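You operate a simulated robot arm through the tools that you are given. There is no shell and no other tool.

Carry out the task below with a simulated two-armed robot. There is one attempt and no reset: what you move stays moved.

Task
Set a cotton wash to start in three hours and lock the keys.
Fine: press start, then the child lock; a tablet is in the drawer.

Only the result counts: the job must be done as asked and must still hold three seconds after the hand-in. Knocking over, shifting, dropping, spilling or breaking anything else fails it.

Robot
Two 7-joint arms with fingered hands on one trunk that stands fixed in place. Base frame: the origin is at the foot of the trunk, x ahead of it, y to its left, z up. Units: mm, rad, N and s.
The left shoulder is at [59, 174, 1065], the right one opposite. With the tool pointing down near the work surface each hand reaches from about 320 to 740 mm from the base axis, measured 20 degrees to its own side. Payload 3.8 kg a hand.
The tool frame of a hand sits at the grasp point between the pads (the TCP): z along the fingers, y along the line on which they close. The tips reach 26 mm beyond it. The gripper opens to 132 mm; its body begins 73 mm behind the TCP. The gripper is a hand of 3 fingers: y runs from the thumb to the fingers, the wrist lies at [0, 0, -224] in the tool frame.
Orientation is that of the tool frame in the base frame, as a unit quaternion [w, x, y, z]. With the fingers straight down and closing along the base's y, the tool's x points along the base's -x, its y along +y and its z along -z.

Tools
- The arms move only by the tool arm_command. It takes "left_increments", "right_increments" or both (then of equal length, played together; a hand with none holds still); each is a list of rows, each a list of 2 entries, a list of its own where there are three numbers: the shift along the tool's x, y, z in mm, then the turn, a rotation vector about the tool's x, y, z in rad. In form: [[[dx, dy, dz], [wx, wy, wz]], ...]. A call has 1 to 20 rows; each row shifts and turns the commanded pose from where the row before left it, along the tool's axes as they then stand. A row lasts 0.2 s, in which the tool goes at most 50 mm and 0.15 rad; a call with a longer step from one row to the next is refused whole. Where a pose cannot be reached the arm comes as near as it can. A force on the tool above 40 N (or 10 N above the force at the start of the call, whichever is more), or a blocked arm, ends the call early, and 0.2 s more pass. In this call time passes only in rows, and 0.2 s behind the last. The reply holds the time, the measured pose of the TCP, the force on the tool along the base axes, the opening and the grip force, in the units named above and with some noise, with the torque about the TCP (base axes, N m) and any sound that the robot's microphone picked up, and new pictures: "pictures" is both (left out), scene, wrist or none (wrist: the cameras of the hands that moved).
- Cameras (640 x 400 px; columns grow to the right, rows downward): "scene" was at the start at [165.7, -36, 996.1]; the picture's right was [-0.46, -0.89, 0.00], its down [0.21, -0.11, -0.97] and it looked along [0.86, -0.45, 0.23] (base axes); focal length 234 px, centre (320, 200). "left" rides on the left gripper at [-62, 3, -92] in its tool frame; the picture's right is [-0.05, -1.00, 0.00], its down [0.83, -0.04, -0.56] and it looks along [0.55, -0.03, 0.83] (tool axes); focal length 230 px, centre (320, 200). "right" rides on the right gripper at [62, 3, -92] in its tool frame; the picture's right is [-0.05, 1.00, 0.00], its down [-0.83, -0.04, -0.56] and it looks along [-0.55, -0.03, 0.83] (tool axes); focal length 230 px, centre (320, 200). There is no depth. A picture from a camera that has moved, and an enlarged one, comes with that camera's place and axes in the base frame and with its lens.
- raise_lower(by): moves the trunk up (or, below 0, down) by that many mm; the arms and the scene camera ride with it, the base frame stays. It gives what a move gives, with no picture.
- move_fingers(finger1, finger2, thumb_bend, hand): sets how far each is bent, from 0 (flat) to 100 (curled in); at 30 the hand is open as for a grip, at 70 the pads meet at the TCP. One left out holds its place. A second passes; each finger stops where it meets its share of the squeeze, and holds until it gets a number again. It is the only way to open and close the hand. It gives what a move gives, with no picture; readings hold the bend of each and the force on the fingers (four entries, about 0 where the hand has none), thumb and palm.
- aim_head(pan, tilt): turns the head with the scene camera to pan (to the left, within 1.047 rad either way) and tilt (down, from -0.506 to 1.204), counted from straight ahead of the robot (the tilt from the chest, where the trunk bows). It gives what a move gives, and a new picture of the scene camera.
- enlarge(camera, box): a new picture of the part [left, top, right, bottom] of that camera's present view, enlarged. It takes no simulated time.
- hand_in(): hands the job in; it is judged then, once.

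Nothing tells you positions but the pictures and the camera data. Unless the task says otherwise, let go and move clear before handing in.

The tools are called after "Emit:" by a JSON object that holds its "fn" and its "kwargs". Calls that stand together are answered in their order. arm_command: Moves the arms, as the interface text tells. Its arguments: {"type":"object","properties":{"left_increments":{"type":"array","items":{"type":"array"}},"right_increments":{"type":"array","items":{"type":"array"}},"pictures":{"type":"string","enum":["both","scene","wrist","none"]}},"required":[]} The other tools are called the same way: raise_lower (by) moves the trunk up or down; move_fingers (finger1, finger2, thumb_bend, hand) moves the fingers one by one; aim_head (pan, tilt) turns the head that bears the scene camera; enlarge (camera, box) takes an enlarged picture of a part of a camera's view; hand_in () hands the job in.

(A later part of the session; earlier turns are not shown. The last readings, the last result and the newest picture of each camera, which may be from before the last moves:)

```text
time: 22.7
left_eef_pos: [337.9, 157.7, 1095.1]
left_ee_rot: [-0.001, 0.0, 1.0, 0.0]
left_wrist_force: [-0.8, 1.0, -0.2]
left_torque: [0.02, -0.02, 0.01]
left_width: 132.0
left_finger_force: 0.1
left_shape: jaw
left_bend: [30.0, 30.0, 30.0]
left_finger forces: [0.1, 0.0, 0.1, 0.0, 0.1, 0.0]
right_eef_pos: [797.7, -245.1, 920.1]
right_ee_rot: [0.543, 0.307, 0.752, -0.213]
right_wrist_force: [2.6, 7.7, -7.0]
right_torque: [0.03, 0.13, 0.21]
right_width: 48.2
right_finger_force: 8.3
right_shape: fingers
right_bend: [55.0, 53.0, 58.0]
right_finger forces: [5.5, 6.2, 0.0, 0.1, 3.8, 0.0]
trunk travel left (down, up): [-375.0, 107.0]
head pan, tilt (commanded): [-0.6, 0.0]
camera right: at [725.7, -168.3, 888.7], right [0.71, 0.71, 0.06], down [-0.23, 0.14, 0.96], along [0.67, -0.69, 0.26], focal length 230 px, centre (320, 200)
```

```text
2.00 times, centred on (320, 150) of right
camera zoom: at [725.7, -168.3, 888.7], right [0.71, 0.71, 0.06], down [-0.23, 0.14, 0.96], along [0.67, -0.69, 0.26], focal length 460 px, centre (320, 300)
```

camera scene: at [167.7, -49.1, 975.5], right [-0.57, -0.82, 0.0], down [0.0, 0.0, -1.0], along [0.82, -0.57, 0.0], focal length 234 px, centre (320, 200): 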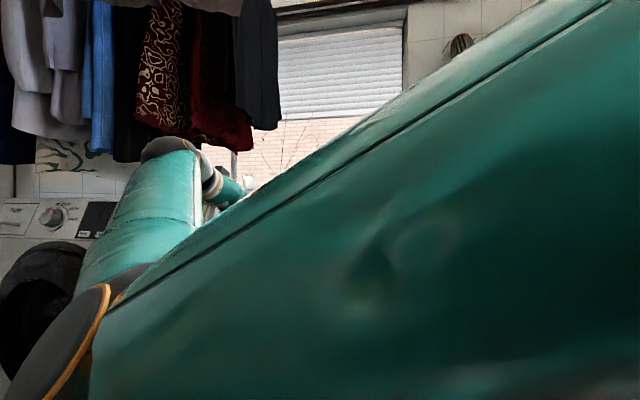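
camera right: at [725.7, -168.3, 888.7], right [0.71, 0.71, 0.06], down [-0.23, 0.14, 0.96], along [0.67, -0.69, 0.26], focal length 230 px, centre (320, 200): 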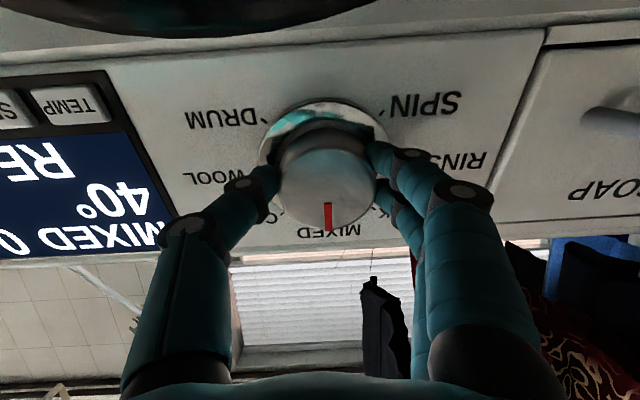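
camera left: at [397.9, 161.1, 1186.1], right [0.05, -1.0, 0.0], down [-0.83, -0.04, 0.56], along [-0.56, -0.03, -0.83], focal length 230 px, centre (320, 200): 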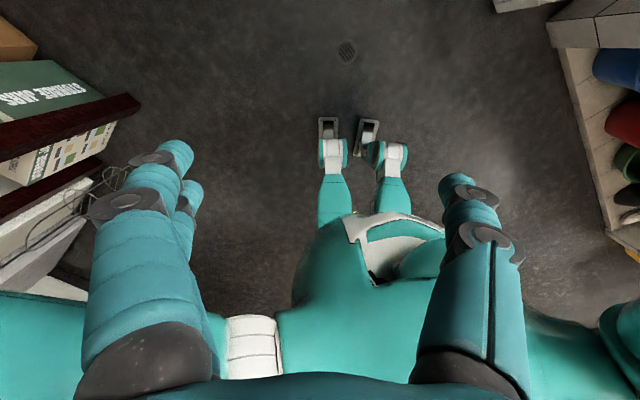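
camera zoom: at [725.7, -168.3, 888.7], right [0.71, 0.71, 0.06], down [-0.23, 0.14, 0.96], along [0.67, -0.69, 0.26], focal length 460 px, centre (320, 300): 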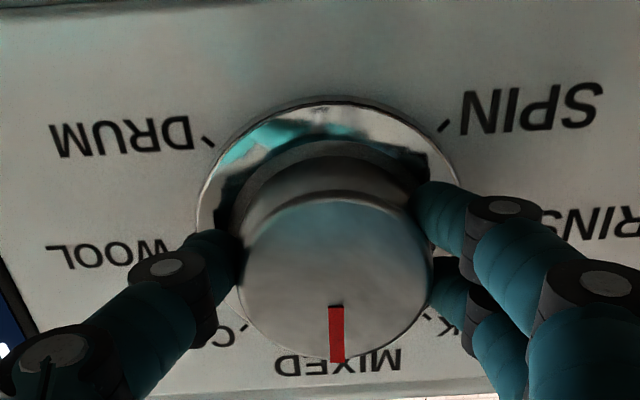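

The display now shows MIXED 40°, so the dial follows the hand. There's a side load of about 10 N, so I'll ease the hand about 1.5 mm toward it while turning the second detent to COTTON.

Emit:
{"fn": "arm_command", "kwargs": {"right_increments": [[[1.5, 1.5, 0], [0, 0, 0]], [[0, 0, 0], [0, 0, 0.1]], [[0, 0, 0], [0, 0, 0.1]], [[0, 0, 0], [0, 0, 0.1]], [[0, 0, 0], [0, 0, 0.1]], [[0, 0, 0], [0, 0, 0.1]], [[0, 0, 0], [0, 0, 0.1]], [[0, 0, 0], [0, 0, 0.1]], [[0, 0, 0], [0, 0, 0.085]]], "pictures": "wrist"}}

Emit:
{"fn": "enlarge", "kwargs": {"camera": "right", "box": [160, 50, 480, 250]}}

```text
time: 24.7
left_eef_pos: [338.6, 156.8, 1094.9]
left_ee_rot: [-0.001, 0.0, 1.0, 0.0]
left_wrist_force: [0.0, 0.1, 0.3]
left_torque: [0.02, -0.01, -0.02]
left_width: 131.9
left_finger_force: 0.1
left_shape: jaw
left_bend: [30.0, 30.0, 30.0]
left_finger forces: [0.0, 0.0, 0.1, 0.0, 0.1, 0.1]
right_eef_pos: [800.4, -243.1, 918.7]
right_ee_rot: [0.578, 0.467, 0.663, -0.088]
right_wrist_force: [6.5, 10.2, -5.8]
right_torque: [0.07, 0.05, 0.27]
right_width: 48.9
right_finger_force: 8.5
right_shape: fingers
right_bend: [55.0, 53.0, 58.0]
right_finger forces: [6.5, 6.4, 0.0, 0.0, 4.1, 0.0]
right hand out of reach, approached as far as the arm can: row 6, 7, 8, 9
trunk travel left (down, up): [-375.0, 107.0]
head pan, tilt (commanded): [-0.6, 0.0]
camera right: at [747.0, -149.5, 895.8], right [0.72, 0.52, 0.47], down [-0.5, -0.09, 0.86], along [0.49, -0.85, 0.19], focal length 230 px, centre (320, 200)
```

right: 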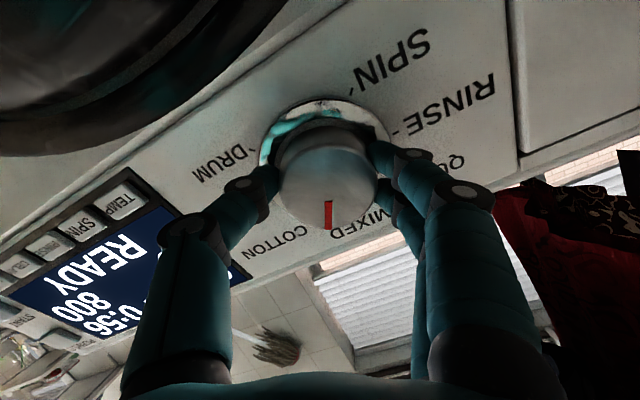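

```text
2.00 times, centred on (320, 150) of right
camera zoom: at [747.0, -149.5, 895.8], right [0.72, 0.52, 0.47], down [-0.5, -0.09, 0.86], along [0.49, -0.85, 0.19], focal length 460 px, centre (320, 300)
```

zoom: 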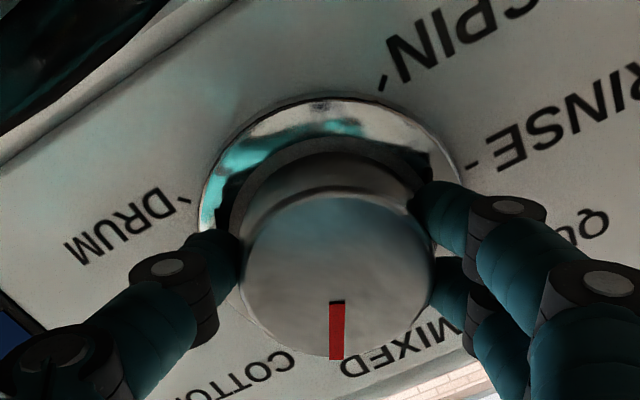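

The wrist ran out of range about 26° past MIXED. I'll let go here, roll the hand back, and check which program the dial has settled on.

Emit:
{"fn": "move_fingers", "kwargs": {"hand": "right", "finger1": 42, "finger2": 42, "thumb_bend": 42}}

Emit:
{"fn": "enlarge", "kwargs": {"camera": "right", "box": [0, 0, 640, 400]}}

Emit:
{"fn": "enlarge", "kwargs": {"camera": "right", "box": [160, 50, 480, 250]}}

```text
time: 25.7
left_eef_pos: [336.0, 156.6, 1095.4]
left_ee_rot: [0.0, 0.0, 1.0, 0.0]
left_wrist_force: [0.4, 0.5, 0.1]
left_torque: [0.0, 0.01, 0.03]
left_width: 132.0
left_finger_force: 0.0
left_shape: jaw
left_bend: [30.0, 30.0, 30.0]
left_finger forces: [0.0, 0.0, 0.0, 0.1, 0.1, 0.0]
right_eef_pos: [798.2, -245.8, 919.4]
right_ee_rot: [0.578, 0.469, 0.662, -0.088]
right_wrist_force: [-0.3, -0.3, -0.3]
right_torque: [0.01, -0.03, -0.01]
right_width: 94.2
right_finger_force: 0.0
right_shape: fingers
right_bend: [42.0, 42.0, 42.0]
right_finger forces: [0.0, 0.1, 0.1, 0.0, 0.0, 0.0]
trunk travel left (down, up): [-375.0, 107.0]
head pan, tilt (commanded): [-0.6, 0.0]
```

```text
1.00 times, centred on (320, 200) of right (not enlarged: the box is as wide or as high as the picture)
camera zoom: at [746.0, -151.0, 896.4], right [0.72, 0.52, 0.47], down [-0.5, -0.09, 0.86], along [0.49, -0.85, 0.19], focal length 230 px, centre (320, 200)
```

zoom: 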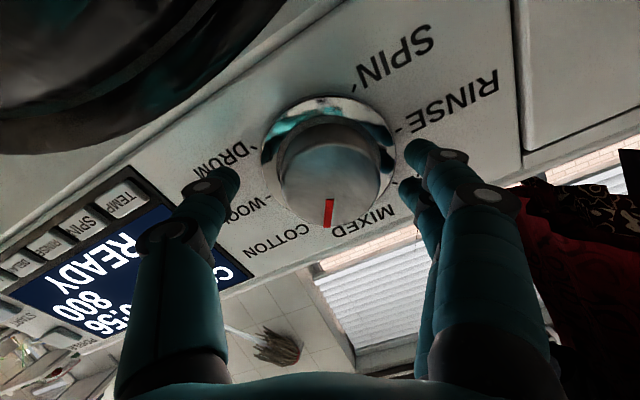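

```text
2.00 times, centred on (320, 150) of right
camera zoom: at [746.0, -151.0, 896.4], right [0.72, 0.52, 0.47], down [-0.5, -0.09, 0.86], along [0.49, -0.85, 0.19], focal length 460 px, centre (320, 300)
```

zoom: 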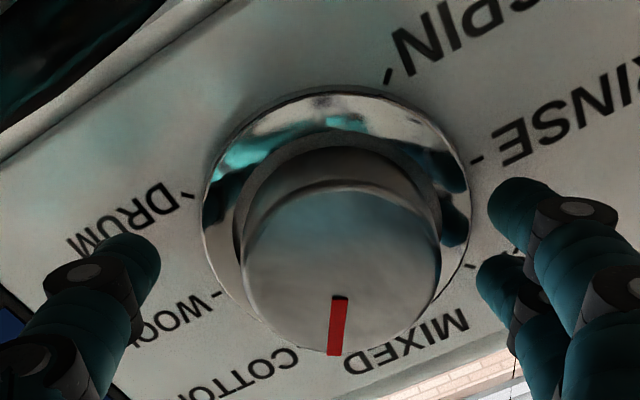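

The display now starts with "C…" at 0:56, so COTTON is likely selected, though the pointer sits between MIXED and COTTON. I'll roll the hand back (fingers open around the dial) so I can regrasp and centre it on COTTON.

Emit:
{"fn": "arm_command", "kwargs": {"right_increments": [[[0, 0, -4], [0, 0, -0.13]], [[0, 0, 0], [0, 0, -0.13]], [[0, 0, 0], [0, 0, -0.13]], [[0, 0, 0], [0, 0, -0.13]], [[0, 0, 0], [0, 0, -0.13]], [[0, 0, 0], [0, 0, -0.13]]], "pictures": "wrist"}}

Emit:
{"fn": "enlarge", "kwargs": {"camera": "right", "box": [0, 150, 240, 300]}}

```text
time: 27.1
left_eef_pos: [337.1, 155.8, 1096.0]
left_ee_rot: [0.0, -0.001, 1.0, 0.0]
left_wrist_force: [-0.5, 1.2, 0.4]
left_torque: [0.02, 0.02, -0.01]
left_width: 131.9
left_finger_force: 0.1
left_shape: jaw
left_bend: [30.0, 30.0, 30.0]
left_finger forces: [0.0, 0.1, 0.0, 0.0, 0.0, 0.0]
right_eef_pos: [795.7, -243.8, 920.7]
right_ee_rot: [0.501, 0.18, 0.791, -0.301]
right_wrist_force: [0.3, -0.6, -0.2]
right_torque: [-0.02, 0.03, -0.01]
right_width: 94.2
right_finger_force: 0.1
right_shape: fingers
right_bend: [42.0, 42.0, 42.0]
right_finger forces: [0.0, 0.0, 0.1, 0.1, 0.0, 0.0]
trunk travel left (down, up): [-375.0, 107.0]
head pan, tilt (commanded): [-0.6, 0.0]
camera right: at [709.7, -180.1, 892.3], right [0.61, 0.75, -0.25], down [-0.04, 0.35, 0.94], along [0.79, -0.56, 0.24], focal length 230 px, centre (320, 200)
```

right: 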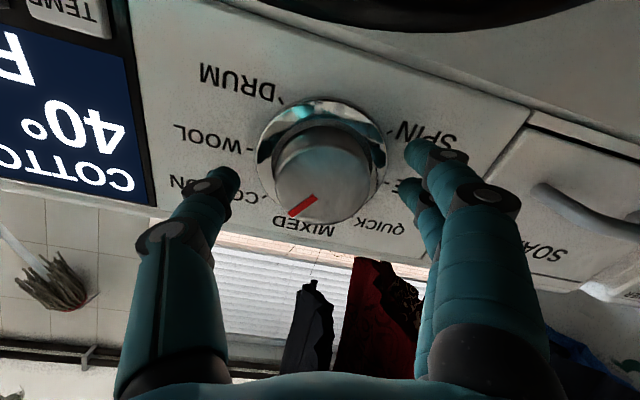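

```text
2.67 times, centred on (120, 225) of right
camera zoom: at [709.7, -180.1, 892.3], right [0.61, 0.75, -0.25], down [-0.04, 0.35, 0.94], along [0.79, -0.56, 0.24], focal length 614 px, centre (853, 133)
```

zoom: 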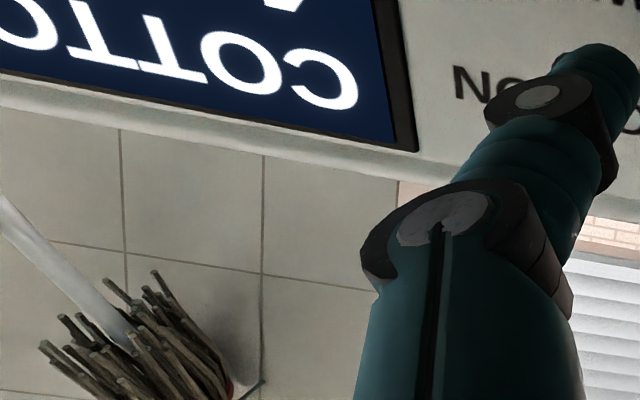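

The display reads COTTON, 40°. The pointer is still about 19° short of the COTTON mark, so I'll check the alignment closely and then regrasp to centre it.

Emit:
{"fn": "enlarge", "kwargs": {"camera": "right", "box": [200, 70, 440, 220]}}

```text
2.67 times, centred on (320, 145) of right
camera zoom: at [709.7, -180.1, 892.3], right [0.61, 0.75, -0.25], down [-0.04, 0.35, 0.94], along [0.79, -0.56, 0.24], focal length 614 px, centre (320, 347)
```

zoom: 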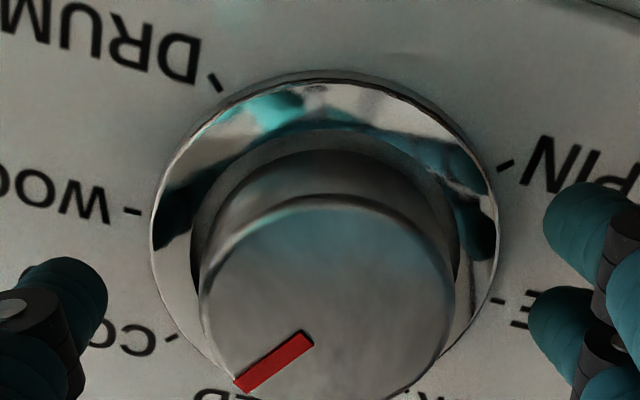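

By projection the pointer is at about 32° versus COTTON at 45° (the switch-over is near 22°), so it's selected but not centred. I'll move in 4 mm, regrasp and turn another ~0.2 rad.

Emit:
{"fn": "arm_command", "kwargs": {"right_increments": [[[0, 0.8, 4], [0, 0, 0]]], "pictures": "none"}}

Emit:
{"fn": "move_fingers", "kwargs": {"hand": "right", "finger1": 60, "finger2": 60, "thumb_bend": 60}}

Emit:
{"fn": "arm_command", "kwargs": {"right_increments": [[[0, 0, 0], [0, 0, 0.1]], [[0, 0, 0], [0, 0, 0.12]]], "pictures": "wrist"}}

Emit:
{"fn": "enlarge", "kwargs": {"camera": "right", "box": [160, 50, 480, 250]}}

```text
time: 27.5
left_eef_pos: [338.3, 155.8, 1096.0]
left_ee_rot: [0.0, 0.0, 1.0, 0.0]
left_wrist_force: [-0.2, -0.1, -0.3]
left_torque: [-0.03, 0.02, 0.04]
left_width: 131.8
left_finger_force: 0.0
left_shape: jaw
left_bend: [30.0, 30.0, 30.0]
left_finger forces: [0.1, 0.1, 0.1, 0.0, 0.1, 0.0]
right_eef_pos: [800.0, -244.7, 918.8]
right_ee_rot: [0.501, 0.181, 0.791, -0.301]
right_wrist_force: [0.8, -0.1, -0.1]
right_torque: [0.0, -0.03, 0.02]
right_width: 94.2
right_finger_force: 0.0
right_shape: fingers
right_bend: [42.0, 42.0, 42.0]
right_finger forces: [0.0, 0.0, 0.1, 0.1, 0.0, 0.0]
trunk travel left (down, up): [-375.0, 107.0]
head pan, tilt (commanded): [-0.6, 0.0]
```

```text
time: 28.5
left_eef_pos: [336.8, 155.5, 1095.4]
left_ee_rot: [0.0, 0.0, 1.0, 0.0]
left_wrist_force: [1.1, -0.8, -0.1]
left_torque: [0.01, -0.03, -0.01]
left_width: 132.2
left_finger_force: 0.1
left_shape: jaw
left_bend: [30.0, 30.0, 30.0]
left_finger forces: [0.0, 0.1, 0.0, 0.0, 0.0, 0.0]
right_eef_pos: [800.7, -244.7, 918.5]
right_ee_rot: [0.501, 0.181, 0.791, -0.301]
right_wrist_force: [0.9, 0.2, 0.5]
right_torque: [-0.01, 0.02, 0.02]
right_width: 49.4
right_finger_force: 5.9
right_shape: fingers
right_bend: [57.0, 54.0, 57.0]
right_finger forces: [2.3, 4.3, 0.0, 0.0, 5.9, 0.0]
trunk travel left (down, up): [-375.0, 107.0]
head pan, tilt (commanded): [-0.6, 0.0]
```

```text
time: 29.1
left_eef_pos: [337.8, 157.0, 1095.8]
left_ee_rot: [0.0, 0.0, 1.0, -0.001]
left_wrist_force: [-0.2, -0.3, 0.5]
left_torque: [0.03, 0.0, 0.01]
left_width: 131.8
left_finger_force: 0.0
left_shape: jaw
left_bend: [30.0, 30.0, 30.0]
left_finger forces: [0.1, 0.0, 0.0, 0.1, 0.0, 0.0]
right_eef_pos: [800.4, -244.0, 918.9]
right_ee_rot: [0.531, 0.267, 0.766, -0.244]
right_wrist_force: [1.9, 1.4, -0.6]
right_torque: [-0.01, 0.03, 0.1]
right_width: 48.9
right_finger_force: 6.7
right_shape: fingers
right_bend: [57.0, 54.0, 57.0]
right_finger forces: [3.3, 5.3, 0.1, 0.1, 4.8, 0.0]
trunk travel left (down, up): [-375.0, 107.0]
head pan, tilt (commanded): [-0.6, 0.0]
camera right: at [722.0, -171.3, 888.5], right [0.68, 0.73, -0.04], down [-0.17, 0.21, 0.96], along [0.71, -0.65, 0.26], focal length 230 px, centre (320, 200)
```

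right: 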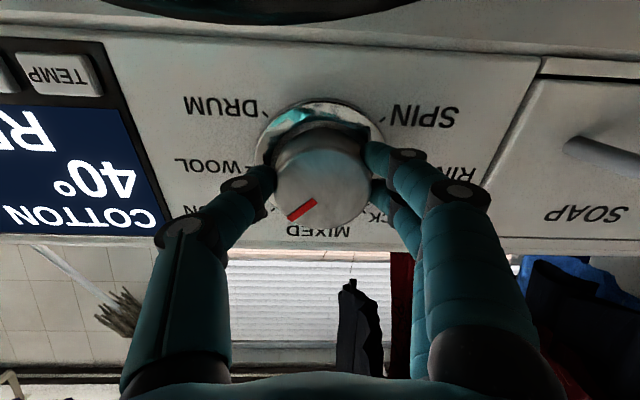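

```text
2.00 times, centred on (320, 150) of right
camera zoom: at [722.0, -171.3, 888.5], right [0.68, 0.73, -0.04], down [-0.17, 0.21, 0.96], along [0.71, -0.65, 0.26], focal length 460 px, centre (320, 300)
```

zoom: 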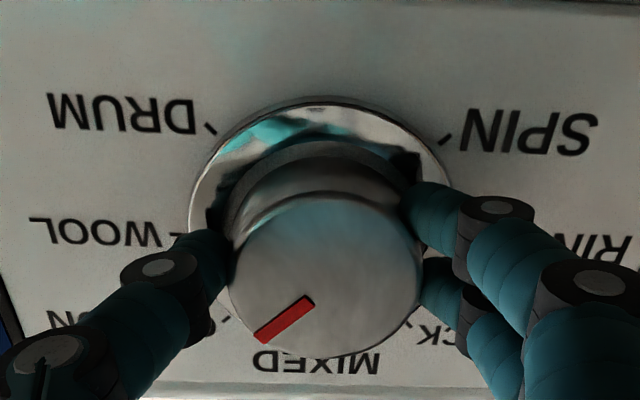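

The pointer now sits at about 46°, right on COTTON, and the display shows COTTON 40°. I'll release the dial and back straight off.

Emit:
{"fn": "move_fingers", "kwargs": {"hand": "right", "finger1": 42, "finger2": 42, "thumb_bend": 42}}

Emit:
{"fn": "arm_command", "kwargs": {"right_increments": [[[0, 0, -15], [0, 0, 0]], [[0, 0, -20], [0, 0, 0]], [[0, 0, -20], [0, 0, 0]], [[0, 0, -20], [0, 0, 0.106]], [[0, 0, -20], [0, 0, 0]], [[0, 0, -10], [0, 0, 0]]], "pictures": "wrist"}}

Emit:
{"fn": "move_fingers", "kwargs": {"hand": "right", "finger1": 100, "finger2": 100, "thumb_bend": 50}}

Emit:
{"fn": "enlarge", "kwargs": {"camera": "right", "box": [0, 0, 640, 400]}}

```text
time: 30.1
left_eef_pos: [336.5, 155.9, 1096.0]
left_ee_rot: [0.0, 0.0, 1.0, 0.0]
left_wrist_force: [0.2, -0.6, -0.2]
left_torque: [-0.01, 0.01, 0.03]
left_width: 132.0
left_finger_force: 0.1
left_shape: jaw
left_bend: [30.0, 30.0, 30.0]
left_finger forces: [0.0, 0.0, 0.1, 0.0, 0.0, 0.0]
right_eef_pos: [799.4, -243.8, 919.2]
right_ee_rot: [0.53, 0.267, 0.767, -0.244]
right_wrist_force: [0.0, -0.6, -0.9]
right_torque: [-0.02, -0.02, -0.01]
right_width: 93.9
right_finger_force: 0.0
right_shape: fingers
right_bend: [42.0, 42.0, 42.0]
right_finger forces: [0.0, 0.0, 0.1, 0.1, 0.1, 0.0]
trunk travel left (down, up): [-375.0, 107.0]
head pan, tilt (commanded): [-0.6, 0.0]
```

```text
time: 31.5
left_eef_pos: [336.9, 156.2, 1095.5]
left_ee_rot: [-0.001, 0.0, 1.0, -0.001]
left_wrist_force: [-0.4, 0.2, -0.1]
left_torque: [-0.01, 0.0, -0.01]
left_width: 132.0
left_finger_force: 0.2
left_shape: jaw
left_bend: [30.0, 30.0, 30.0]
left_finger forces: [0.0, 0.1, 0.0, 0.0, 0.1, 0.0]
right_eef_pos: [727.4, -175.2, 951.3]
right_ee_rot: [0.543, 0.308, 0.751, -0.216]
right_wrist_force: [0.5, 0.0, -0.3]
right_torque: [0.03, 0.02, 0.04]
right_width: 94.1
right_finger_force: 0.0
right_shape: fingers
right_bend: [42.0, 42.0, 42.0]
right_finger forces: [0.0, 0.1, 0.0, 0.1, 0.0, 0.1]
trunk travel left (down, up): [-375.0, 107.0]
head pan, tilt (commanded): [-0.6, 0.0]
camera right: at [654.0, -97.4, 921.6], right [0.71, 0.71, 0.06], down [-0.23, 0.14, 0.96], along [0.67, -0.69, 0.26], focal length 230 px, centre (320, 200)
```

right: 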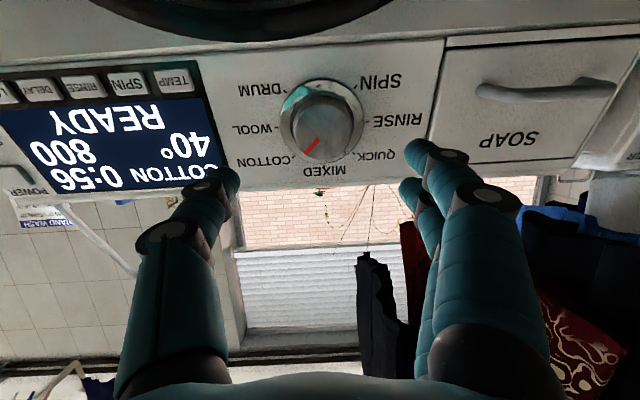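

```text
time: 32.5
left_eef_pos: [336.7, 156.4, 1095.8]
left_ee_rot: [-0.001, 0.0, 1.0, 0.0]
left_wrist_force: [-0.6, -0.4, 0.3]
left_torque: [-0.03, 0.0, 0.04]
left_width: 131.7
left_finger_force: 0.0
left_shape: jaw
left_bend: [30.0, 30.0, 30.0]
left_finger forces: [0.1, 0.0, 0.0, 0.0, 0.0, 0.0]
right_eef_pos: [726.9, -175.4, 952.2]
right_ee_rot: [0.544, 0.306, 0.751, -0.215]
right_wrist_force: [-0.1, 0.3, 0.4]
right_torque: [-0.02, 0.01, 0.01]
right_width: 44.6
right_finger_force: 0.0
right_shape: fingers
right_bend: [100.0, 100.0, 50.0]
right_finger forces: [0.0, 0.0, 0.0, 0.0, 0.0, 0.1]
trunk travel left (down, up): [-375.0, 107.0]
head pan, tilt (commanded): [-0.6, 0.0]
```

```text
1.00 times, centred on (320, 200) of right (not enlarged: the box is as wide or as high as the picture)
camera zoom: at [654.3, -97.7, 921.5], right [0.71, 0.71, 0.06], down [-0.23, 0.15, 0.96], along [0.67, -0.69, 0.26], focal length 230 px, centre (320, 200)
```

zoom: 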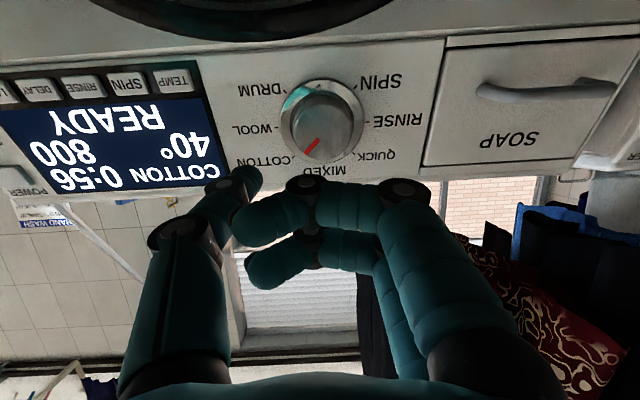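

The display shows COTTON 0:56, 40°, 800, READY and the pointer is on COTTON. Next is DELAY, which I place at about (638, -445, 860); I'll move the thumb in front of it and check alignment about 55 mm out.

Emit:
{"fn": "arm_command", "kwargs": {"right_increments": [[[7.6, -36, 2], [0, 0, 0]], [[7.6, -36, 4], [0, 0, 0]], [[7.6, -36, 8], [0, 0, 0]], [[7.6, -36, 10], [0, 0, 0]], [[7.6, -36, 12], [0, 0, 0]], [[7.6, -36, 12], [0, 0, 0]]], "pictures": "wrist"}}

Emit:
{"fn": "enlarge", "kwargs": {"camera": "right", "box": [160, 60, 400, 210]}}

```text
time: 33.9
left_eef_pos: [336.5, 154.6, 1095.6]
left_ee_rot: [0.0, 0.0, 1.0, 0.0]
left_wrist_force: [-0.5, 0.0, 0.2]
left_torque: [0.0, -0.01, -0.01]
left_width: 131.8
left_finger_force: 0.0
left_shape: jaw
left_bend: [30.0, 30.0, 30.0]
left_finger forces: [0.1, 0.0, 0.1, 0.0, 0.0, 0.0]
right_eef_pos: [600.4, -353.2, 891.7]
right_ee_rot: [0.543, 0.306, 0.752, -0.214]
right_wrist_force: [-0.1, 0.5, 0.1]
right_torque: [-0.01, -0.01, -0.01]
right_width: 44.3
right_finger_force: 0.1
right_shape: fingers
right_bend: [100.0, 100.0, 50.0]
right_finger forces: [0.0, 0.0, 0.1, 0.0, 0.0, 0.0]
trunk travel left (down, up): [-375.0, 107.0]
head pan, tilt (commanded): [-0.6, 0.0]
camera right: at [526.9, -276.6, 861.3], right [0.71, 0.71, 0.06], down [-0.23, 0.14, 0.96], along [0.67, -0.69, 0.26], focal length 230 px, centre (320, 200)
```

right: 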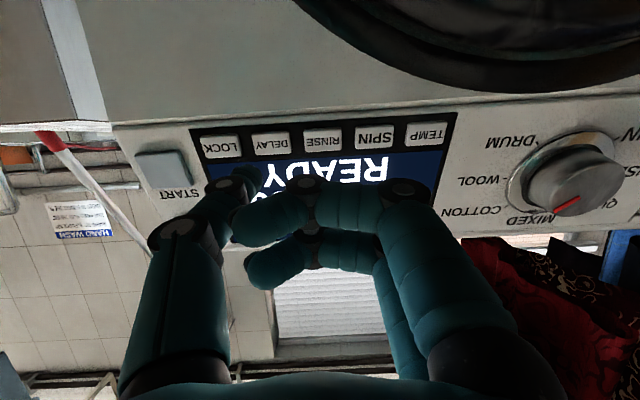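

```text
2.67 times, centred on (280, 135) of right
camera zoom: at [526.9, -276.6, 861.3], right [0.71, 0.71, 0.06], down [-0.23, 0.14, 0.96], along [0.67, -0.69, 0.26], focal length 614 px, centre (427, 373)
```

zoom: 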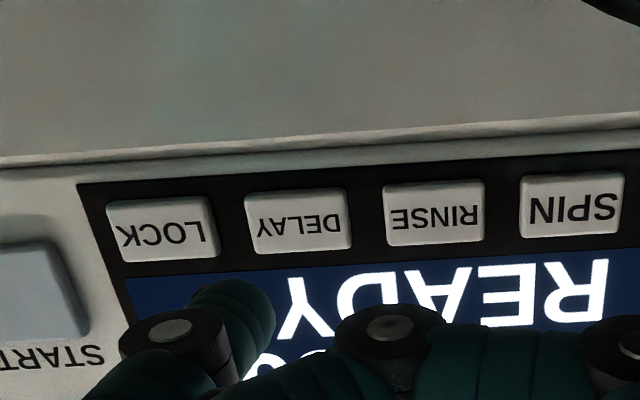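

DELAY's centre projects to within about 1 mm of the thumb's line, roughly 55 mm ahead. I'll advance 42 mm and re-check before touching.

Emit:
{"fn": "arm_command", "kwargs": {"right_increments": [[[-0.5, 0.3, 12], [0, 0, 0]], [[0, 0, 12], [0, 0, 0]], [[0, 0, 10], [0, 0, 0]], [[0, 0, 8], [0, 0, 0]]], "pictures": "wrist"}}

Emit:
{"fn": "enlarge", "kwargs": {"camera": "right", "box": [160, 60, 400, 210]}}

```text
time: 34.9
left_eef_pos: [336.5, 156.9, 1094.7]
left_ee_rot: [0.0, -0.001, 1.0, 0.0]
left_wrist_force: [0.0, -0.6, -0.3]
left_torque: [0.01, 0.0, -0.03]
left_width: 131.9
left_finger_force: 0.2
left_shape: jaw
left_bend: [30.0, 30.0, 30.0]
left_finger forces: [0.0, 0.0, 0.0, 0.1, 0.0, 0.0]
right_eef_pos: [629.7, -380.3, 878.2]
right_ee_rot: [0.543, 0.307, 0.752, -0.215]
right_wrist_force: [0.5, -0.2, -0.1]
right_torque: [-0.01, 0.0, 0.01]
right_width: 44.4
right_finger_force: 0.0
right_shape: fingers
right_bend: [100.0, 100.0, 50.0]
right_finger forces: [0.1, 0.0, 0.1, 0.1, 0.0, 0.1]
trunk travel left (down, up): [-375.0, 107.0]
head pan, tilt (commanded): [-0.6, 0.0]
camera right: at [555.5, -302.3, 848.2], right [0.71, 0.71, 0.06], down [-0.23, 0.14, 0.96], along [0.67, -0.69, 0.26], focal length 230 px, centre (320, 200)
```

right: 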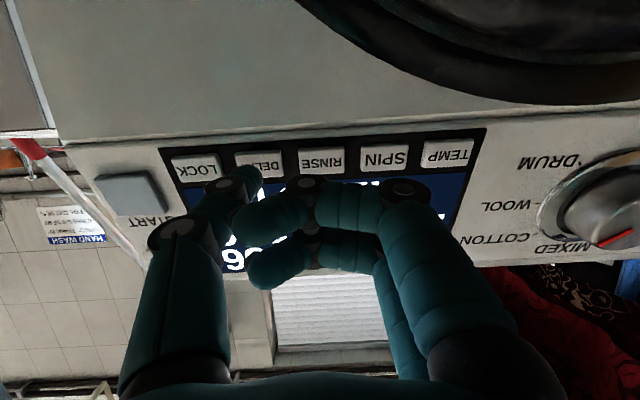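

```text
2.67 times, centred on (280, 135) of right
camera zoom: at [555.5, -302.3, 848.2], right [0.71, 0.71, 0.06], down [-0.23, 0.14, 0.96], along [0.67, -0.69, 0.26], focal length 614 px, centre (427, 373)
```

zoom: 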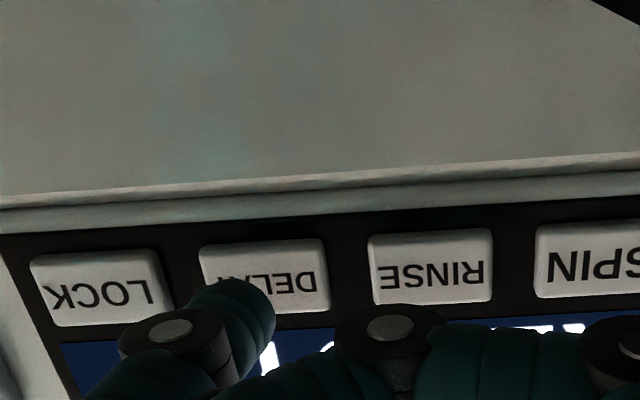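

The thumb tip is directly in front of DELAY, about 14 mm off. I'll press in small steps and then look at the display.

Emit:
{"fn": "arm_command", "kwargs": {"right_increments": [[[0, 0, 5], [0, 0, 0]], [[0, 0, 4], [0, 0, 0]], [[0, 0, 2], [0, 0, 0]], [[0, 0, 2], [0, 0, 0]]], "pictures": "wrist"}}

Emit:
{"fn": "enlarge", "kwargs": {"camera": "right", "box": [160, 100, 480, 300]}}

```text
time: 35.9
left_eef_pos: [337.0, 156.2, 1095.4]
left_ee_rot: [-0.001, 0.0, 1.0, 0.0]
left_wrist_force: [-0.2, 0.5, 0.0]
left_torque: [0.0, -0.02, -0.01]
left_width: 131.8
left_finger_force: 0.0
left_shape: jaw
left_bend: [30.0, 30.0, 30.0]
left_finger forces: [0.1, 0.0, 0.0, 0.0, 0.0, 0.0]
right_eef_pos: [638.0, -388.0, 874.8]
right_ee_rot: [0.543, 0.307, 0.751, -0.216]
right_wrist_force: [0.1, -0.2, -0.5]
right_torque: [0.01, 0.03, -0.01]
right_width: 44.4
right_finger_force: 0.0
right_shape: fingers
right_bend: [100.0, 100.0, 50.0]
right_finger forces: [0.0, 0.0, 0.1, 0.0, 0.0, 0.1]
trunk travel left (down, up): [-375.0, 107.0]
head pan, tilt (commanded): [-0.6, 0.0]
camera right: at [564.7, -311.0, 844.1], right [0.71, 0.71, 0.06], down [-0.23, 0.15, 0.96], along [0.67, -0.69, 0.26], focal length 230 px, centre (320, 200)
```

right: 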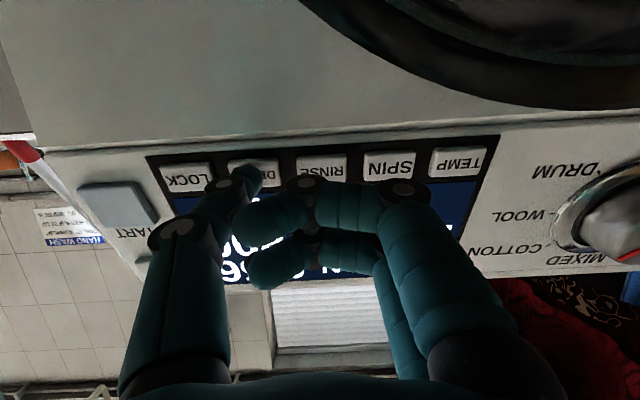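

```text
2.00 times, centred on (320, 200) of right
camera zoom: at [564.7, -311.0, 844.1], right [0.71, 0.71, 0.06], down [-0.23, 0.15, 0.96], along [0.67, -0.69, 0.26], focal length 460 px, centre (320, 200)
```

zoom: 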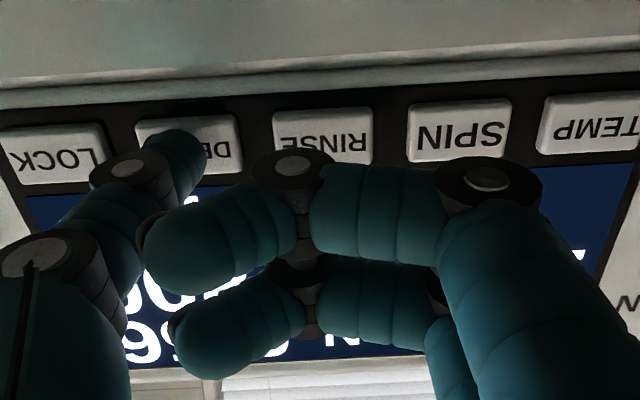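

There's no contact yet (force still about zero). I'll continue in 2 mm steps.

Emit:
{"fn": "arm_command", "kwargs": {"right_increments": [[[0, 0, 2], [0, 0, 0]], [[0, 0, 1.5], [0, 0, 0]]], "pictures": "wrist"}}

```text
time: 36.5
left_eef_pos: [336.6, 156.6, 1095.5]
left_ee_rot: [0.0, 0.0, 1.0, 0.0]
left_wrist_force: [-0.4, -0.5, 0.5]
left_torque: [-0.04, 0.02, -0.03]
left_width: 132.0
left_finger_force: 0.0
left_shape: jaw
left_bend: [30.0, 30.0, 30.0]
left_finger forces: [0.0, 0.0, 0.0, 0.0, 0.0, 0.0]
right_eef_pos: [640.3, -391.1, 873.6]
right_ee_rot: [0.543, 0.307, 0.751, -0.216]
right_wrist_force: [-0.7, 0.2, 0.4]
right_torque: [0.02, 0.03, -0.07]
right_width: 44.5
right_finger_force: 0.0
right_shape: fingers
right_bend: [100.0, 100.0, 50.0]
right_finger forces: [0.0, 0.0, 0.0, 0.1, 1.2, 0.1]
trunk travel left (down, up): [-375.0, 107.0]
head pan, tilt (commanded): [-0.6, 0.0]
heard: click
camera right: at [567.3, -313.2, 843.2], right [0.71, 0.71, 0.06], down [-0.23, 0.15, 0.96], along [0.67, -0.69, 0.26], focal length 230 px, centre (320, 200)
```

right: 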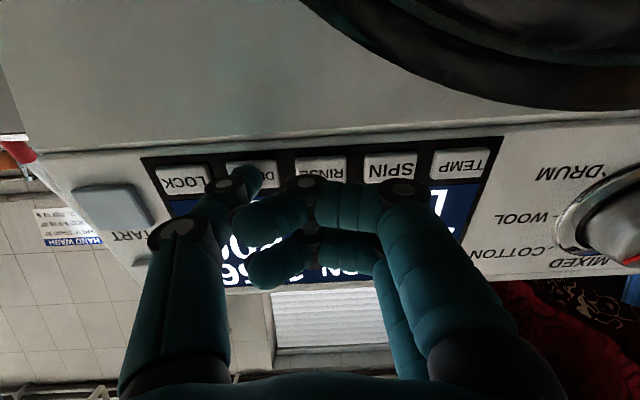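

DELAY clicked and the display changed. I'll back off to read it.

Emit:
{"fn": "arm_command", "kwargs": {"right_increments": [[[0, 0, -10], [0, 0, 0]], [[0, 0, -20], [0, 0, 0]], [[0, 0, -20], [0, 0, 0]], [[0, 0, -10], [0, 0, 0]]], "pictures": "wrist"}}

Emit:
{"fn": "aim_head", "kwargs": {"pan": -0.3, "tilt": -0.2}}

```text
time: 37.5
left_eef_pos: [335.0, 156.9, 1094.4]
left_ee_rot: [0.0, 0.0, 1.0, -0.001]
left_wrist_force: [1.2, 0.4, -0.2]
left_torque: [-0.01, 0.01, 0.0]
left_width: 132.1
left_finger_force: 0.1
left_shape: jaw
left_bend: [30.0, 30.0, 30.0]
left_finger forces: [0.0, 0.1, 0.1, 0.1, 0.0, 0.0]
right_eef_pos: [599.1, -351.9, 891.4]
right_ee_rot: [0.543, 0.307, 0.751, -0.215]
right_wrist_force: [0.2, -0.2, 0.4]
right_torque: [-0.01, 0.05, 0.0]
right_width: 44.4
right_finger_force: 0.2
right_shape: fingers
right_bend: [100.0, 100.0, 50.0]
right_finger forces: [0.0, 0.0, 0.1, 0.0, 0.0, 0.0]
trunk travel left (down, up): [-375.0, 107.0]
head pan, tilt (commanded): [-0.6, 0.0]
camera right: at [525.8, -274.1, 861.9], right [0.71, 0.71, 0.06], down [-0.23, 0.14, 0.96], along [0.67, -0.69, 0.26], focal length 230 px, centre (320, 200)
```

right: 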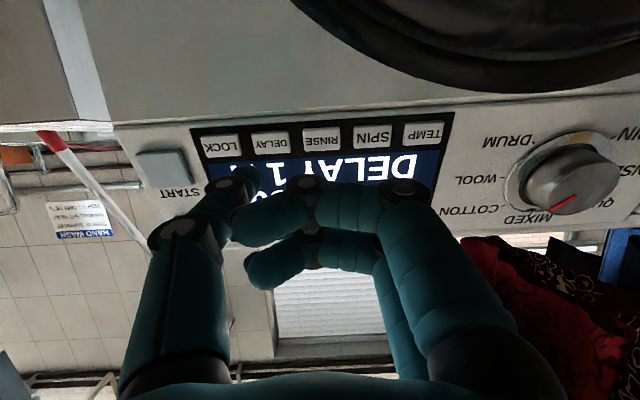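

```text
time: 38.3
left_eef_pos: [336.6, 156.4, 1095.9]
left_ee_rot: [0.0, 0.0, 1.0, 0.001]
left_wrist_force: [0.1, -0.2, 0.0]
left_torque: [-0.03, -0.01, -0.01]
left_width: 131.6
left_finger_force: 0.0
left_shape: jaw
left_bend: [30.0, 30.0, 30.0]
left_finger forces: [0.0, 0.0, 0.0, 0.0, 0.1, 0.0]
right_eef_pos: [598.7, -351.6, 892.1]
right_ee_rot: [0.543, 0.307, 0.751, -0.216]
right_wrist_force: [-0.3, -0.2, 0.2]
right_torque: [-0.04, -0.01, 0.0]
right_width: 44.4
right_finger_force: 0.1
right_shape: fingers
right_bend: [100.0, 100.0, 50.0]
right_finger forces: [0.1, 0.0, 0.1, 0.0, 0.1, 0.1]
trunk travel left (down, up): [-375.0, 107.0]
head pan, tilt (commanded): [-0.3, -0.201]
camera scene: at [172.9, -22.8, 993.0], right [-0.3, -0.96, 0.0], down [0.19, -0.06, -0.98], along [0.94, -0.29, 0.2], focal length 234 px, centre (320, 200)
```

scene: 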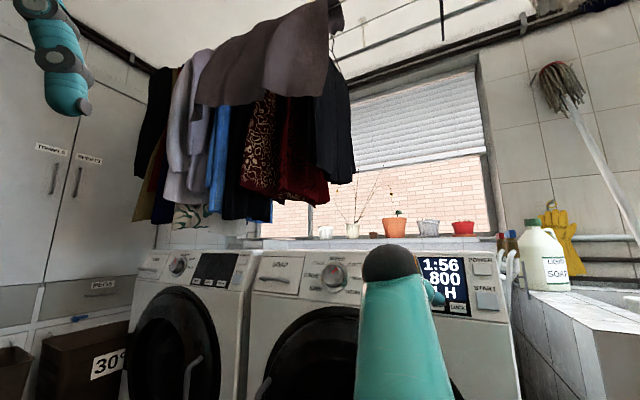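

The scene camera now has a partial view of the display ("DELAY 1 H", 1:56). I'll enlarge to confirm.

Emit:
{"fn": "enlarge", "kwargs": {"camera": "scene", "box": [380, 240, 520, 328]}}

Emit:
{"fn": "enlarge", "kwargs": {"camera": "right", "box": [180, 100, 480, 220]}}

```text
4.55 times, centred on (450, 284) of scene
camera zoom: at [172.9, -22.8, 993.0], right [-0.3, -0.96, 0.0], down [0.19, -0.06, -0.98], along [0.94, -0.29, 0.2], focal length 1061 px, centre (-271, -182)
```

zoom: 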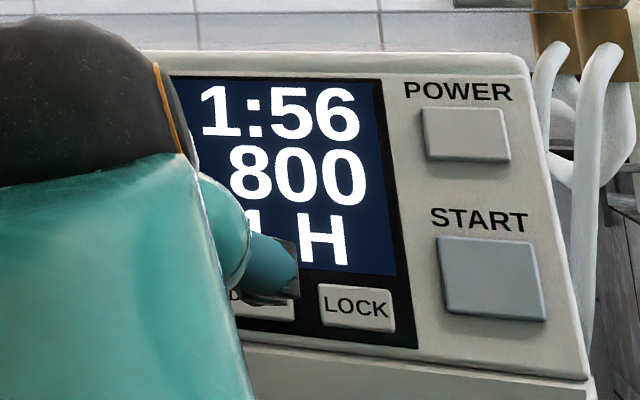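

```text
2.13 times, centred on (330, 160) of right
camera zoom: at [526.0, -274.4, 861.8], right [0.71, 0.71, 0.06], down [-0.23, 0.14, 0.96], along [0.67, -0.69, 0.26], focal length 491 px, centre (299, 285)
```

zoom: 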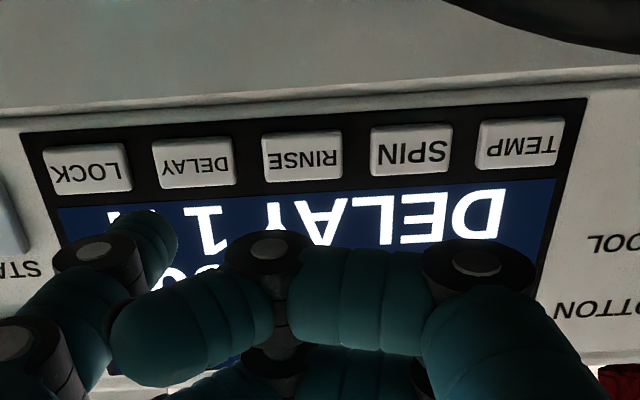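

It reads DELAY 1 H with 1:56, so each press adds one hour. I'll press DELAY a second time and pull back a little.

Emit:
{"fn": "arm_command", "kwargs": {"right_increments": [[[0, 0, 15], [0, 0, 0]], [[0, 0, 15], [0, 0, 0]], [[0, 0, 12], [0, 0, 0]], [[0, 0, 8], [0, 0, 0]], [[0, 0, 5], [0, 0, 0]], [[0, 0, 3], [0, 0, 0]], [[0, 0, 2], [0, 0, 0]], [[0, 0, 0], [0, 0, 0]], [[0, 0, -6], [0, 0, 0]], [[0, 0, -6], [0, 0, 0]]], "pictures": "both"}}

Emit:
{"fn": "enlarge", "kwargs": {"camera": "scene", "box": [380, 240, 520, 328]}}

```text
time: 40.5
left_eef_pos: [337.5, 156.8, 1096.3]
left_ee_rot: [0.0, 0.0, 1.0, 0.0]
left_wrist_force: [-0.6, 0.0, 0.1]
left_torque: [0.02, -0.01, 0.01]
left_width: 132.1
left_finger_force: 0.0
left_shape: jaw
left_bend: [30.0, 30.0, 30.0]
left_finger forces: [0.0, 0.0, 0.1, 0.1, 0.0, 0.0]
right_eef_pos: [632.5, -383.1, 877.0]
right_ee_rot: [0.543, 0.307, 0.752, -0.214]
right_wrist_force: [-0.8, -1.0, 0.3]
right_torque: [0.03, 0.02, 0.01]
right_width: 44.8
right_finger_force: 0.2
right_shape: fingers
right_bend: [100.0, 100.0, 50.0]
right_finger forces: [0.0, 0.1, 0.0, 0.0, 0.1, 0.1]
trunk travel left (down, up): [-375.0, 107.0]
head pan, tilt (commanded): [-0.3, -0.201]
camera scene: at [172.9, -22.7, 993.0], right [-0.3, -0.96, 0.0], down [0.19, -0.06, -0.98], along [0.94, -0.29, 0.2], focal length 234 px, centre (320, 200)
camera right: at [559.0, -305.8, 847.0], right [0.71, 0.71, 0.06], down [-0.23, 0.14, 0.96], along [0.67, -0.69, 0.26], focal length 230 px, centre (320, 200)
```

scene: 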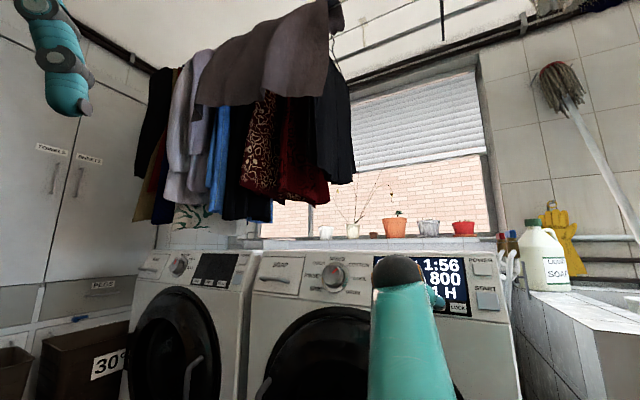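
right: 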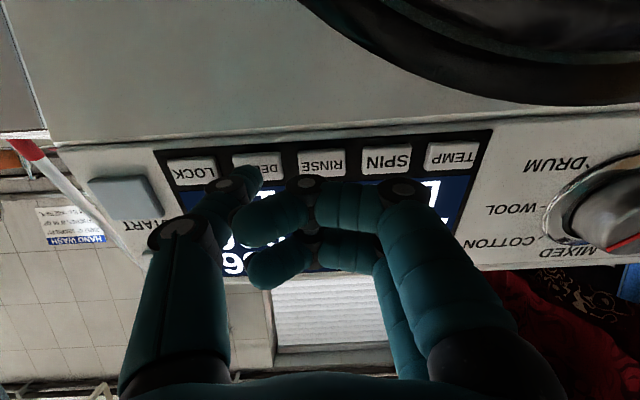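

```text
4.55 times, centred on (450, 284) of scene
camera zoom: at [172.9, -22.7, 993.0], right [-0.3, -0.96, 0.0], down [0.19, -0.06, -0.98], along [0.94, -0.29, 0.2], focal length 1061 px, centre (-271, -182)
```

zoom: 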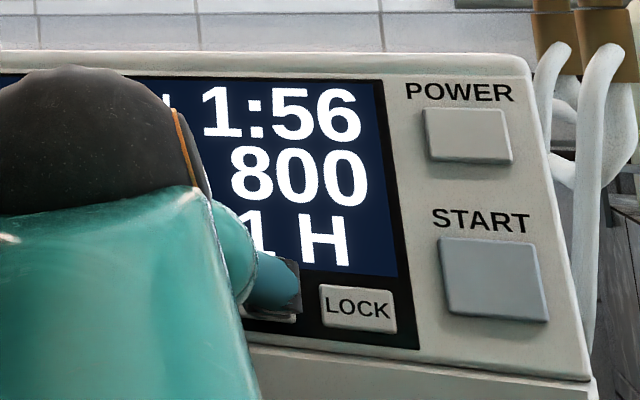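

No click that time, so it still reads 1 H. I'll press again a little deeper.

Emit:
{"fn": "arm_command", "kwargs": {"right_increments": [[[0, 0, 6], [0, 0, 0]], [[0, 0, 5], [0, 0, 0]], [[0, 0, 2], [0, 0, 0]], [[0, 0, 1], [0, 0, 0]], [[0, 0, 0], [0, 0, 0]]], "pictures": "scene"}}

Emit:
{"fn": "enlarge", "kwargs": {"camera": "scene", "box": [380, 240, 520, 328]}}

```text
time: 41.7
left_eef_pos: [337.2, 157.6, 1095.5]
left_ee_rot: [0.0, 0.0, 1.0, 0.0]
left_wrist_force: [0.2, 0.4, 0.3]
left_torque: [0.0, 0.02, -0.03]
left_width: 131.9
left_finger_force: 0.1
left_shape: jaw
left_bend: [30.0, 30.0, 30.0]
left_finger forces: [0.0, 0.0, 0.0, 0.0, 0.1, 0.0]
right_eef_pos: [643.0, -391.9, 873.4]
right_ee_rot: [0.543, 0.308, 0.751, -0.216]
right_wrist_force: [-2.7, 2.3, 0.3]
right_torque: [0.02, 0.03, -0.2]
right_width: 44.6
right_finger_force: 1.6
right_shape: fingers
right_bend: [100.0, 100.0, 50.0]
right_finger forces: [0.1, 0.0, 0.0, 0.1, 3.3, 0.1]
trunk travel left (down, up): [-375.0, 107.0]
head pan, tilt (commanded): [-0.3, -0.201]
heard: click
camera scene: at [172.7, -22.5, 993.1], right [-0.3, -0.96, 0.0], down [0.19, -0.06, -0.98], along [0.94, -0.29, 0.2], focal length 234 px, centre (320, 200)
```

scene: 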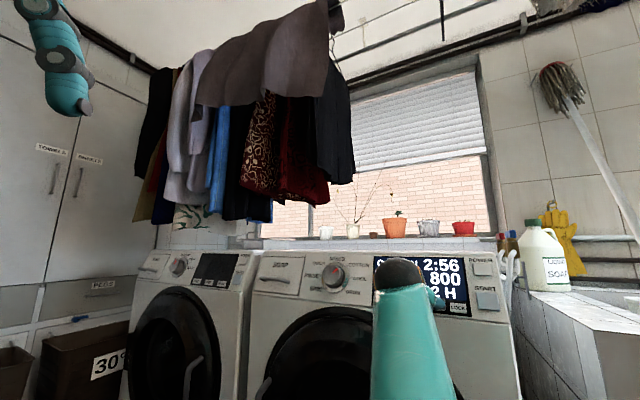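

```text
4.55 times, centred on (450, 284) of scene
camera zoom: at [172.7, -22.5, 993.1], right [-0.3, -0.96, 0.0], down [0.19, -0.06, -0.98], along [0.94, -0.29, 0.2], focal length 1061 px, centre (-271, -182)
```

zoom: 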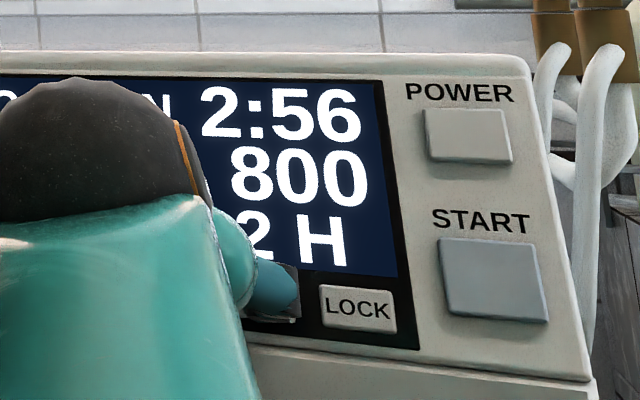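

Now it reads 2:56 and 2 H. I'll release the key and press once more for 3 H.

Emit:
{"fn": "arm_command", "kwargs": {"right_increments": [[[0, 0, -6], [0, 0, 0]], [[0, 0, -6], [0, 0, 0]], [[0, 0, 0], [0, 0, 0]]], "pictures": "none"}}

Emit:
{"fn": "arm_command", "kwargs": {"right_increments": [[[0, 0, 5], [0, 0, 0]], [[0, 0, 4], [0, 0, 0]], [[0, 0, 2], [0, 0, 0]], [[0, 0, 1], [0, 0, 0]], [[0, 0, 0], [0, 0, 0]]], "pictures": "scene"}}

Emit:
{"fn": "enlarge", "kwargs": {"camera": "scene", "box": [380, 240, 520, 328]}}

```text
time: 42.5
left_eef_pos: [336.5, 157.0, 1095.9]
left_ee_rot: [0.001, 0.0, 1.0, 0.0]
left_wrist_force: [-0.1, -0.5, -0.1]
left_torque: [0.02, 0.02, -0.03]
left_width: 132.2
left_finger_force: 0.1
left_shape: jaw
left_bend: [30.0, 30.0, 30.0]
left_finger forces: [0.0, 0.0, 0.0, 0.0, 0.0, 0.0]
right_eef_pos: [635.0, -382.5, 876.0]
right_ee_rot: [0.543, 0.307, 0.751, -0.215]
right_wrist_force: [-0.4, 0.0, 0.0]
right_torque: [0.01, -0.02, -0.01]
right_width: 44.6
right_finger_force: 0.3
right_shape: fingers
right_bend: [100.0, 100.0, 50.0]
right_finger forces: [0.0, 0.1, 0.1, 0.1, 0.0, 0.2]
trunk travel left (down, up): [-375.0, 107.0]
head pan, tilt (commanded): [-0.3, -0.201]
```

```text
time: 43.7
left_eef_pos: [335.7, 156.8, 1095.7]
left_ee_rot: [0.0, 0.0, 1.0, 0.0]
left_wrist_force: [0.1, 0.6, 1.0]
left_torque: [0.0, 0.02, 0.01]
left_width: 132.0
left_finger_force: 0.0
left_shape: jaw
left_bend: [30.0, 30.0, 30.0]
left_finger forces: [0.0, 0.1, 0.1, 0.0, 0.1, 0.0]
right_eef_pos: [642.3, -392.2, 871.8]
right_ee_rot: [0.544, 0.306, 0.751, -0.215]
right_wrist_force: [-1.7, 1.6, -0.7]
right_torque: [0.01, -0.04, -0.13]
right_width: 44.6
right_finger_force: 1.4
right_shape: fingers
right_bend: [100.0, 100.0, 50.0]
right_finger forces: [0.0, 0.0, 0.0, 0.0, 2.2, 0.1]
trunk travel left (down, up): [-375.0, 107.0]
head pan, tilt (commanded): [-0.3, -0.201]
heard: click
camera scene: at [172.8, -22.6, 993.1], right [-0.3, -0.96, 0.0], down [0.19, -0.06, -0.98], along [0.94, -0.29, 0.2], focal length 234 px, centre (320, 200)
```

scene: 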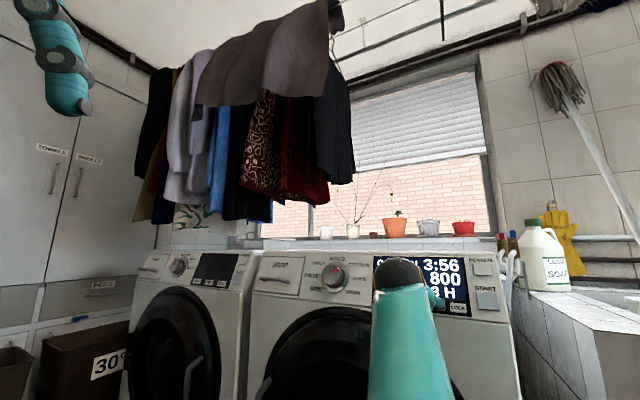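

```text
4.55 times, centred on (450, 284) of scene
camera zoom: at [172.8, -22.6, 993.1], right [-0.3, -0.96, 0.0], down [0.19, -0.06, -0.98], along [0.94, -0.29, 0.2], focal length 1061 px, centre (-271, -182)
```

zoom: 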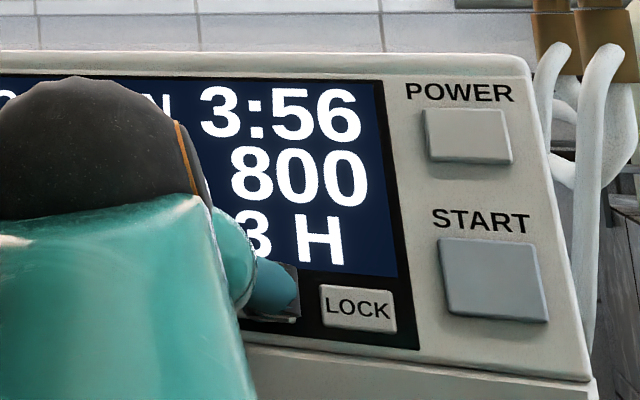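

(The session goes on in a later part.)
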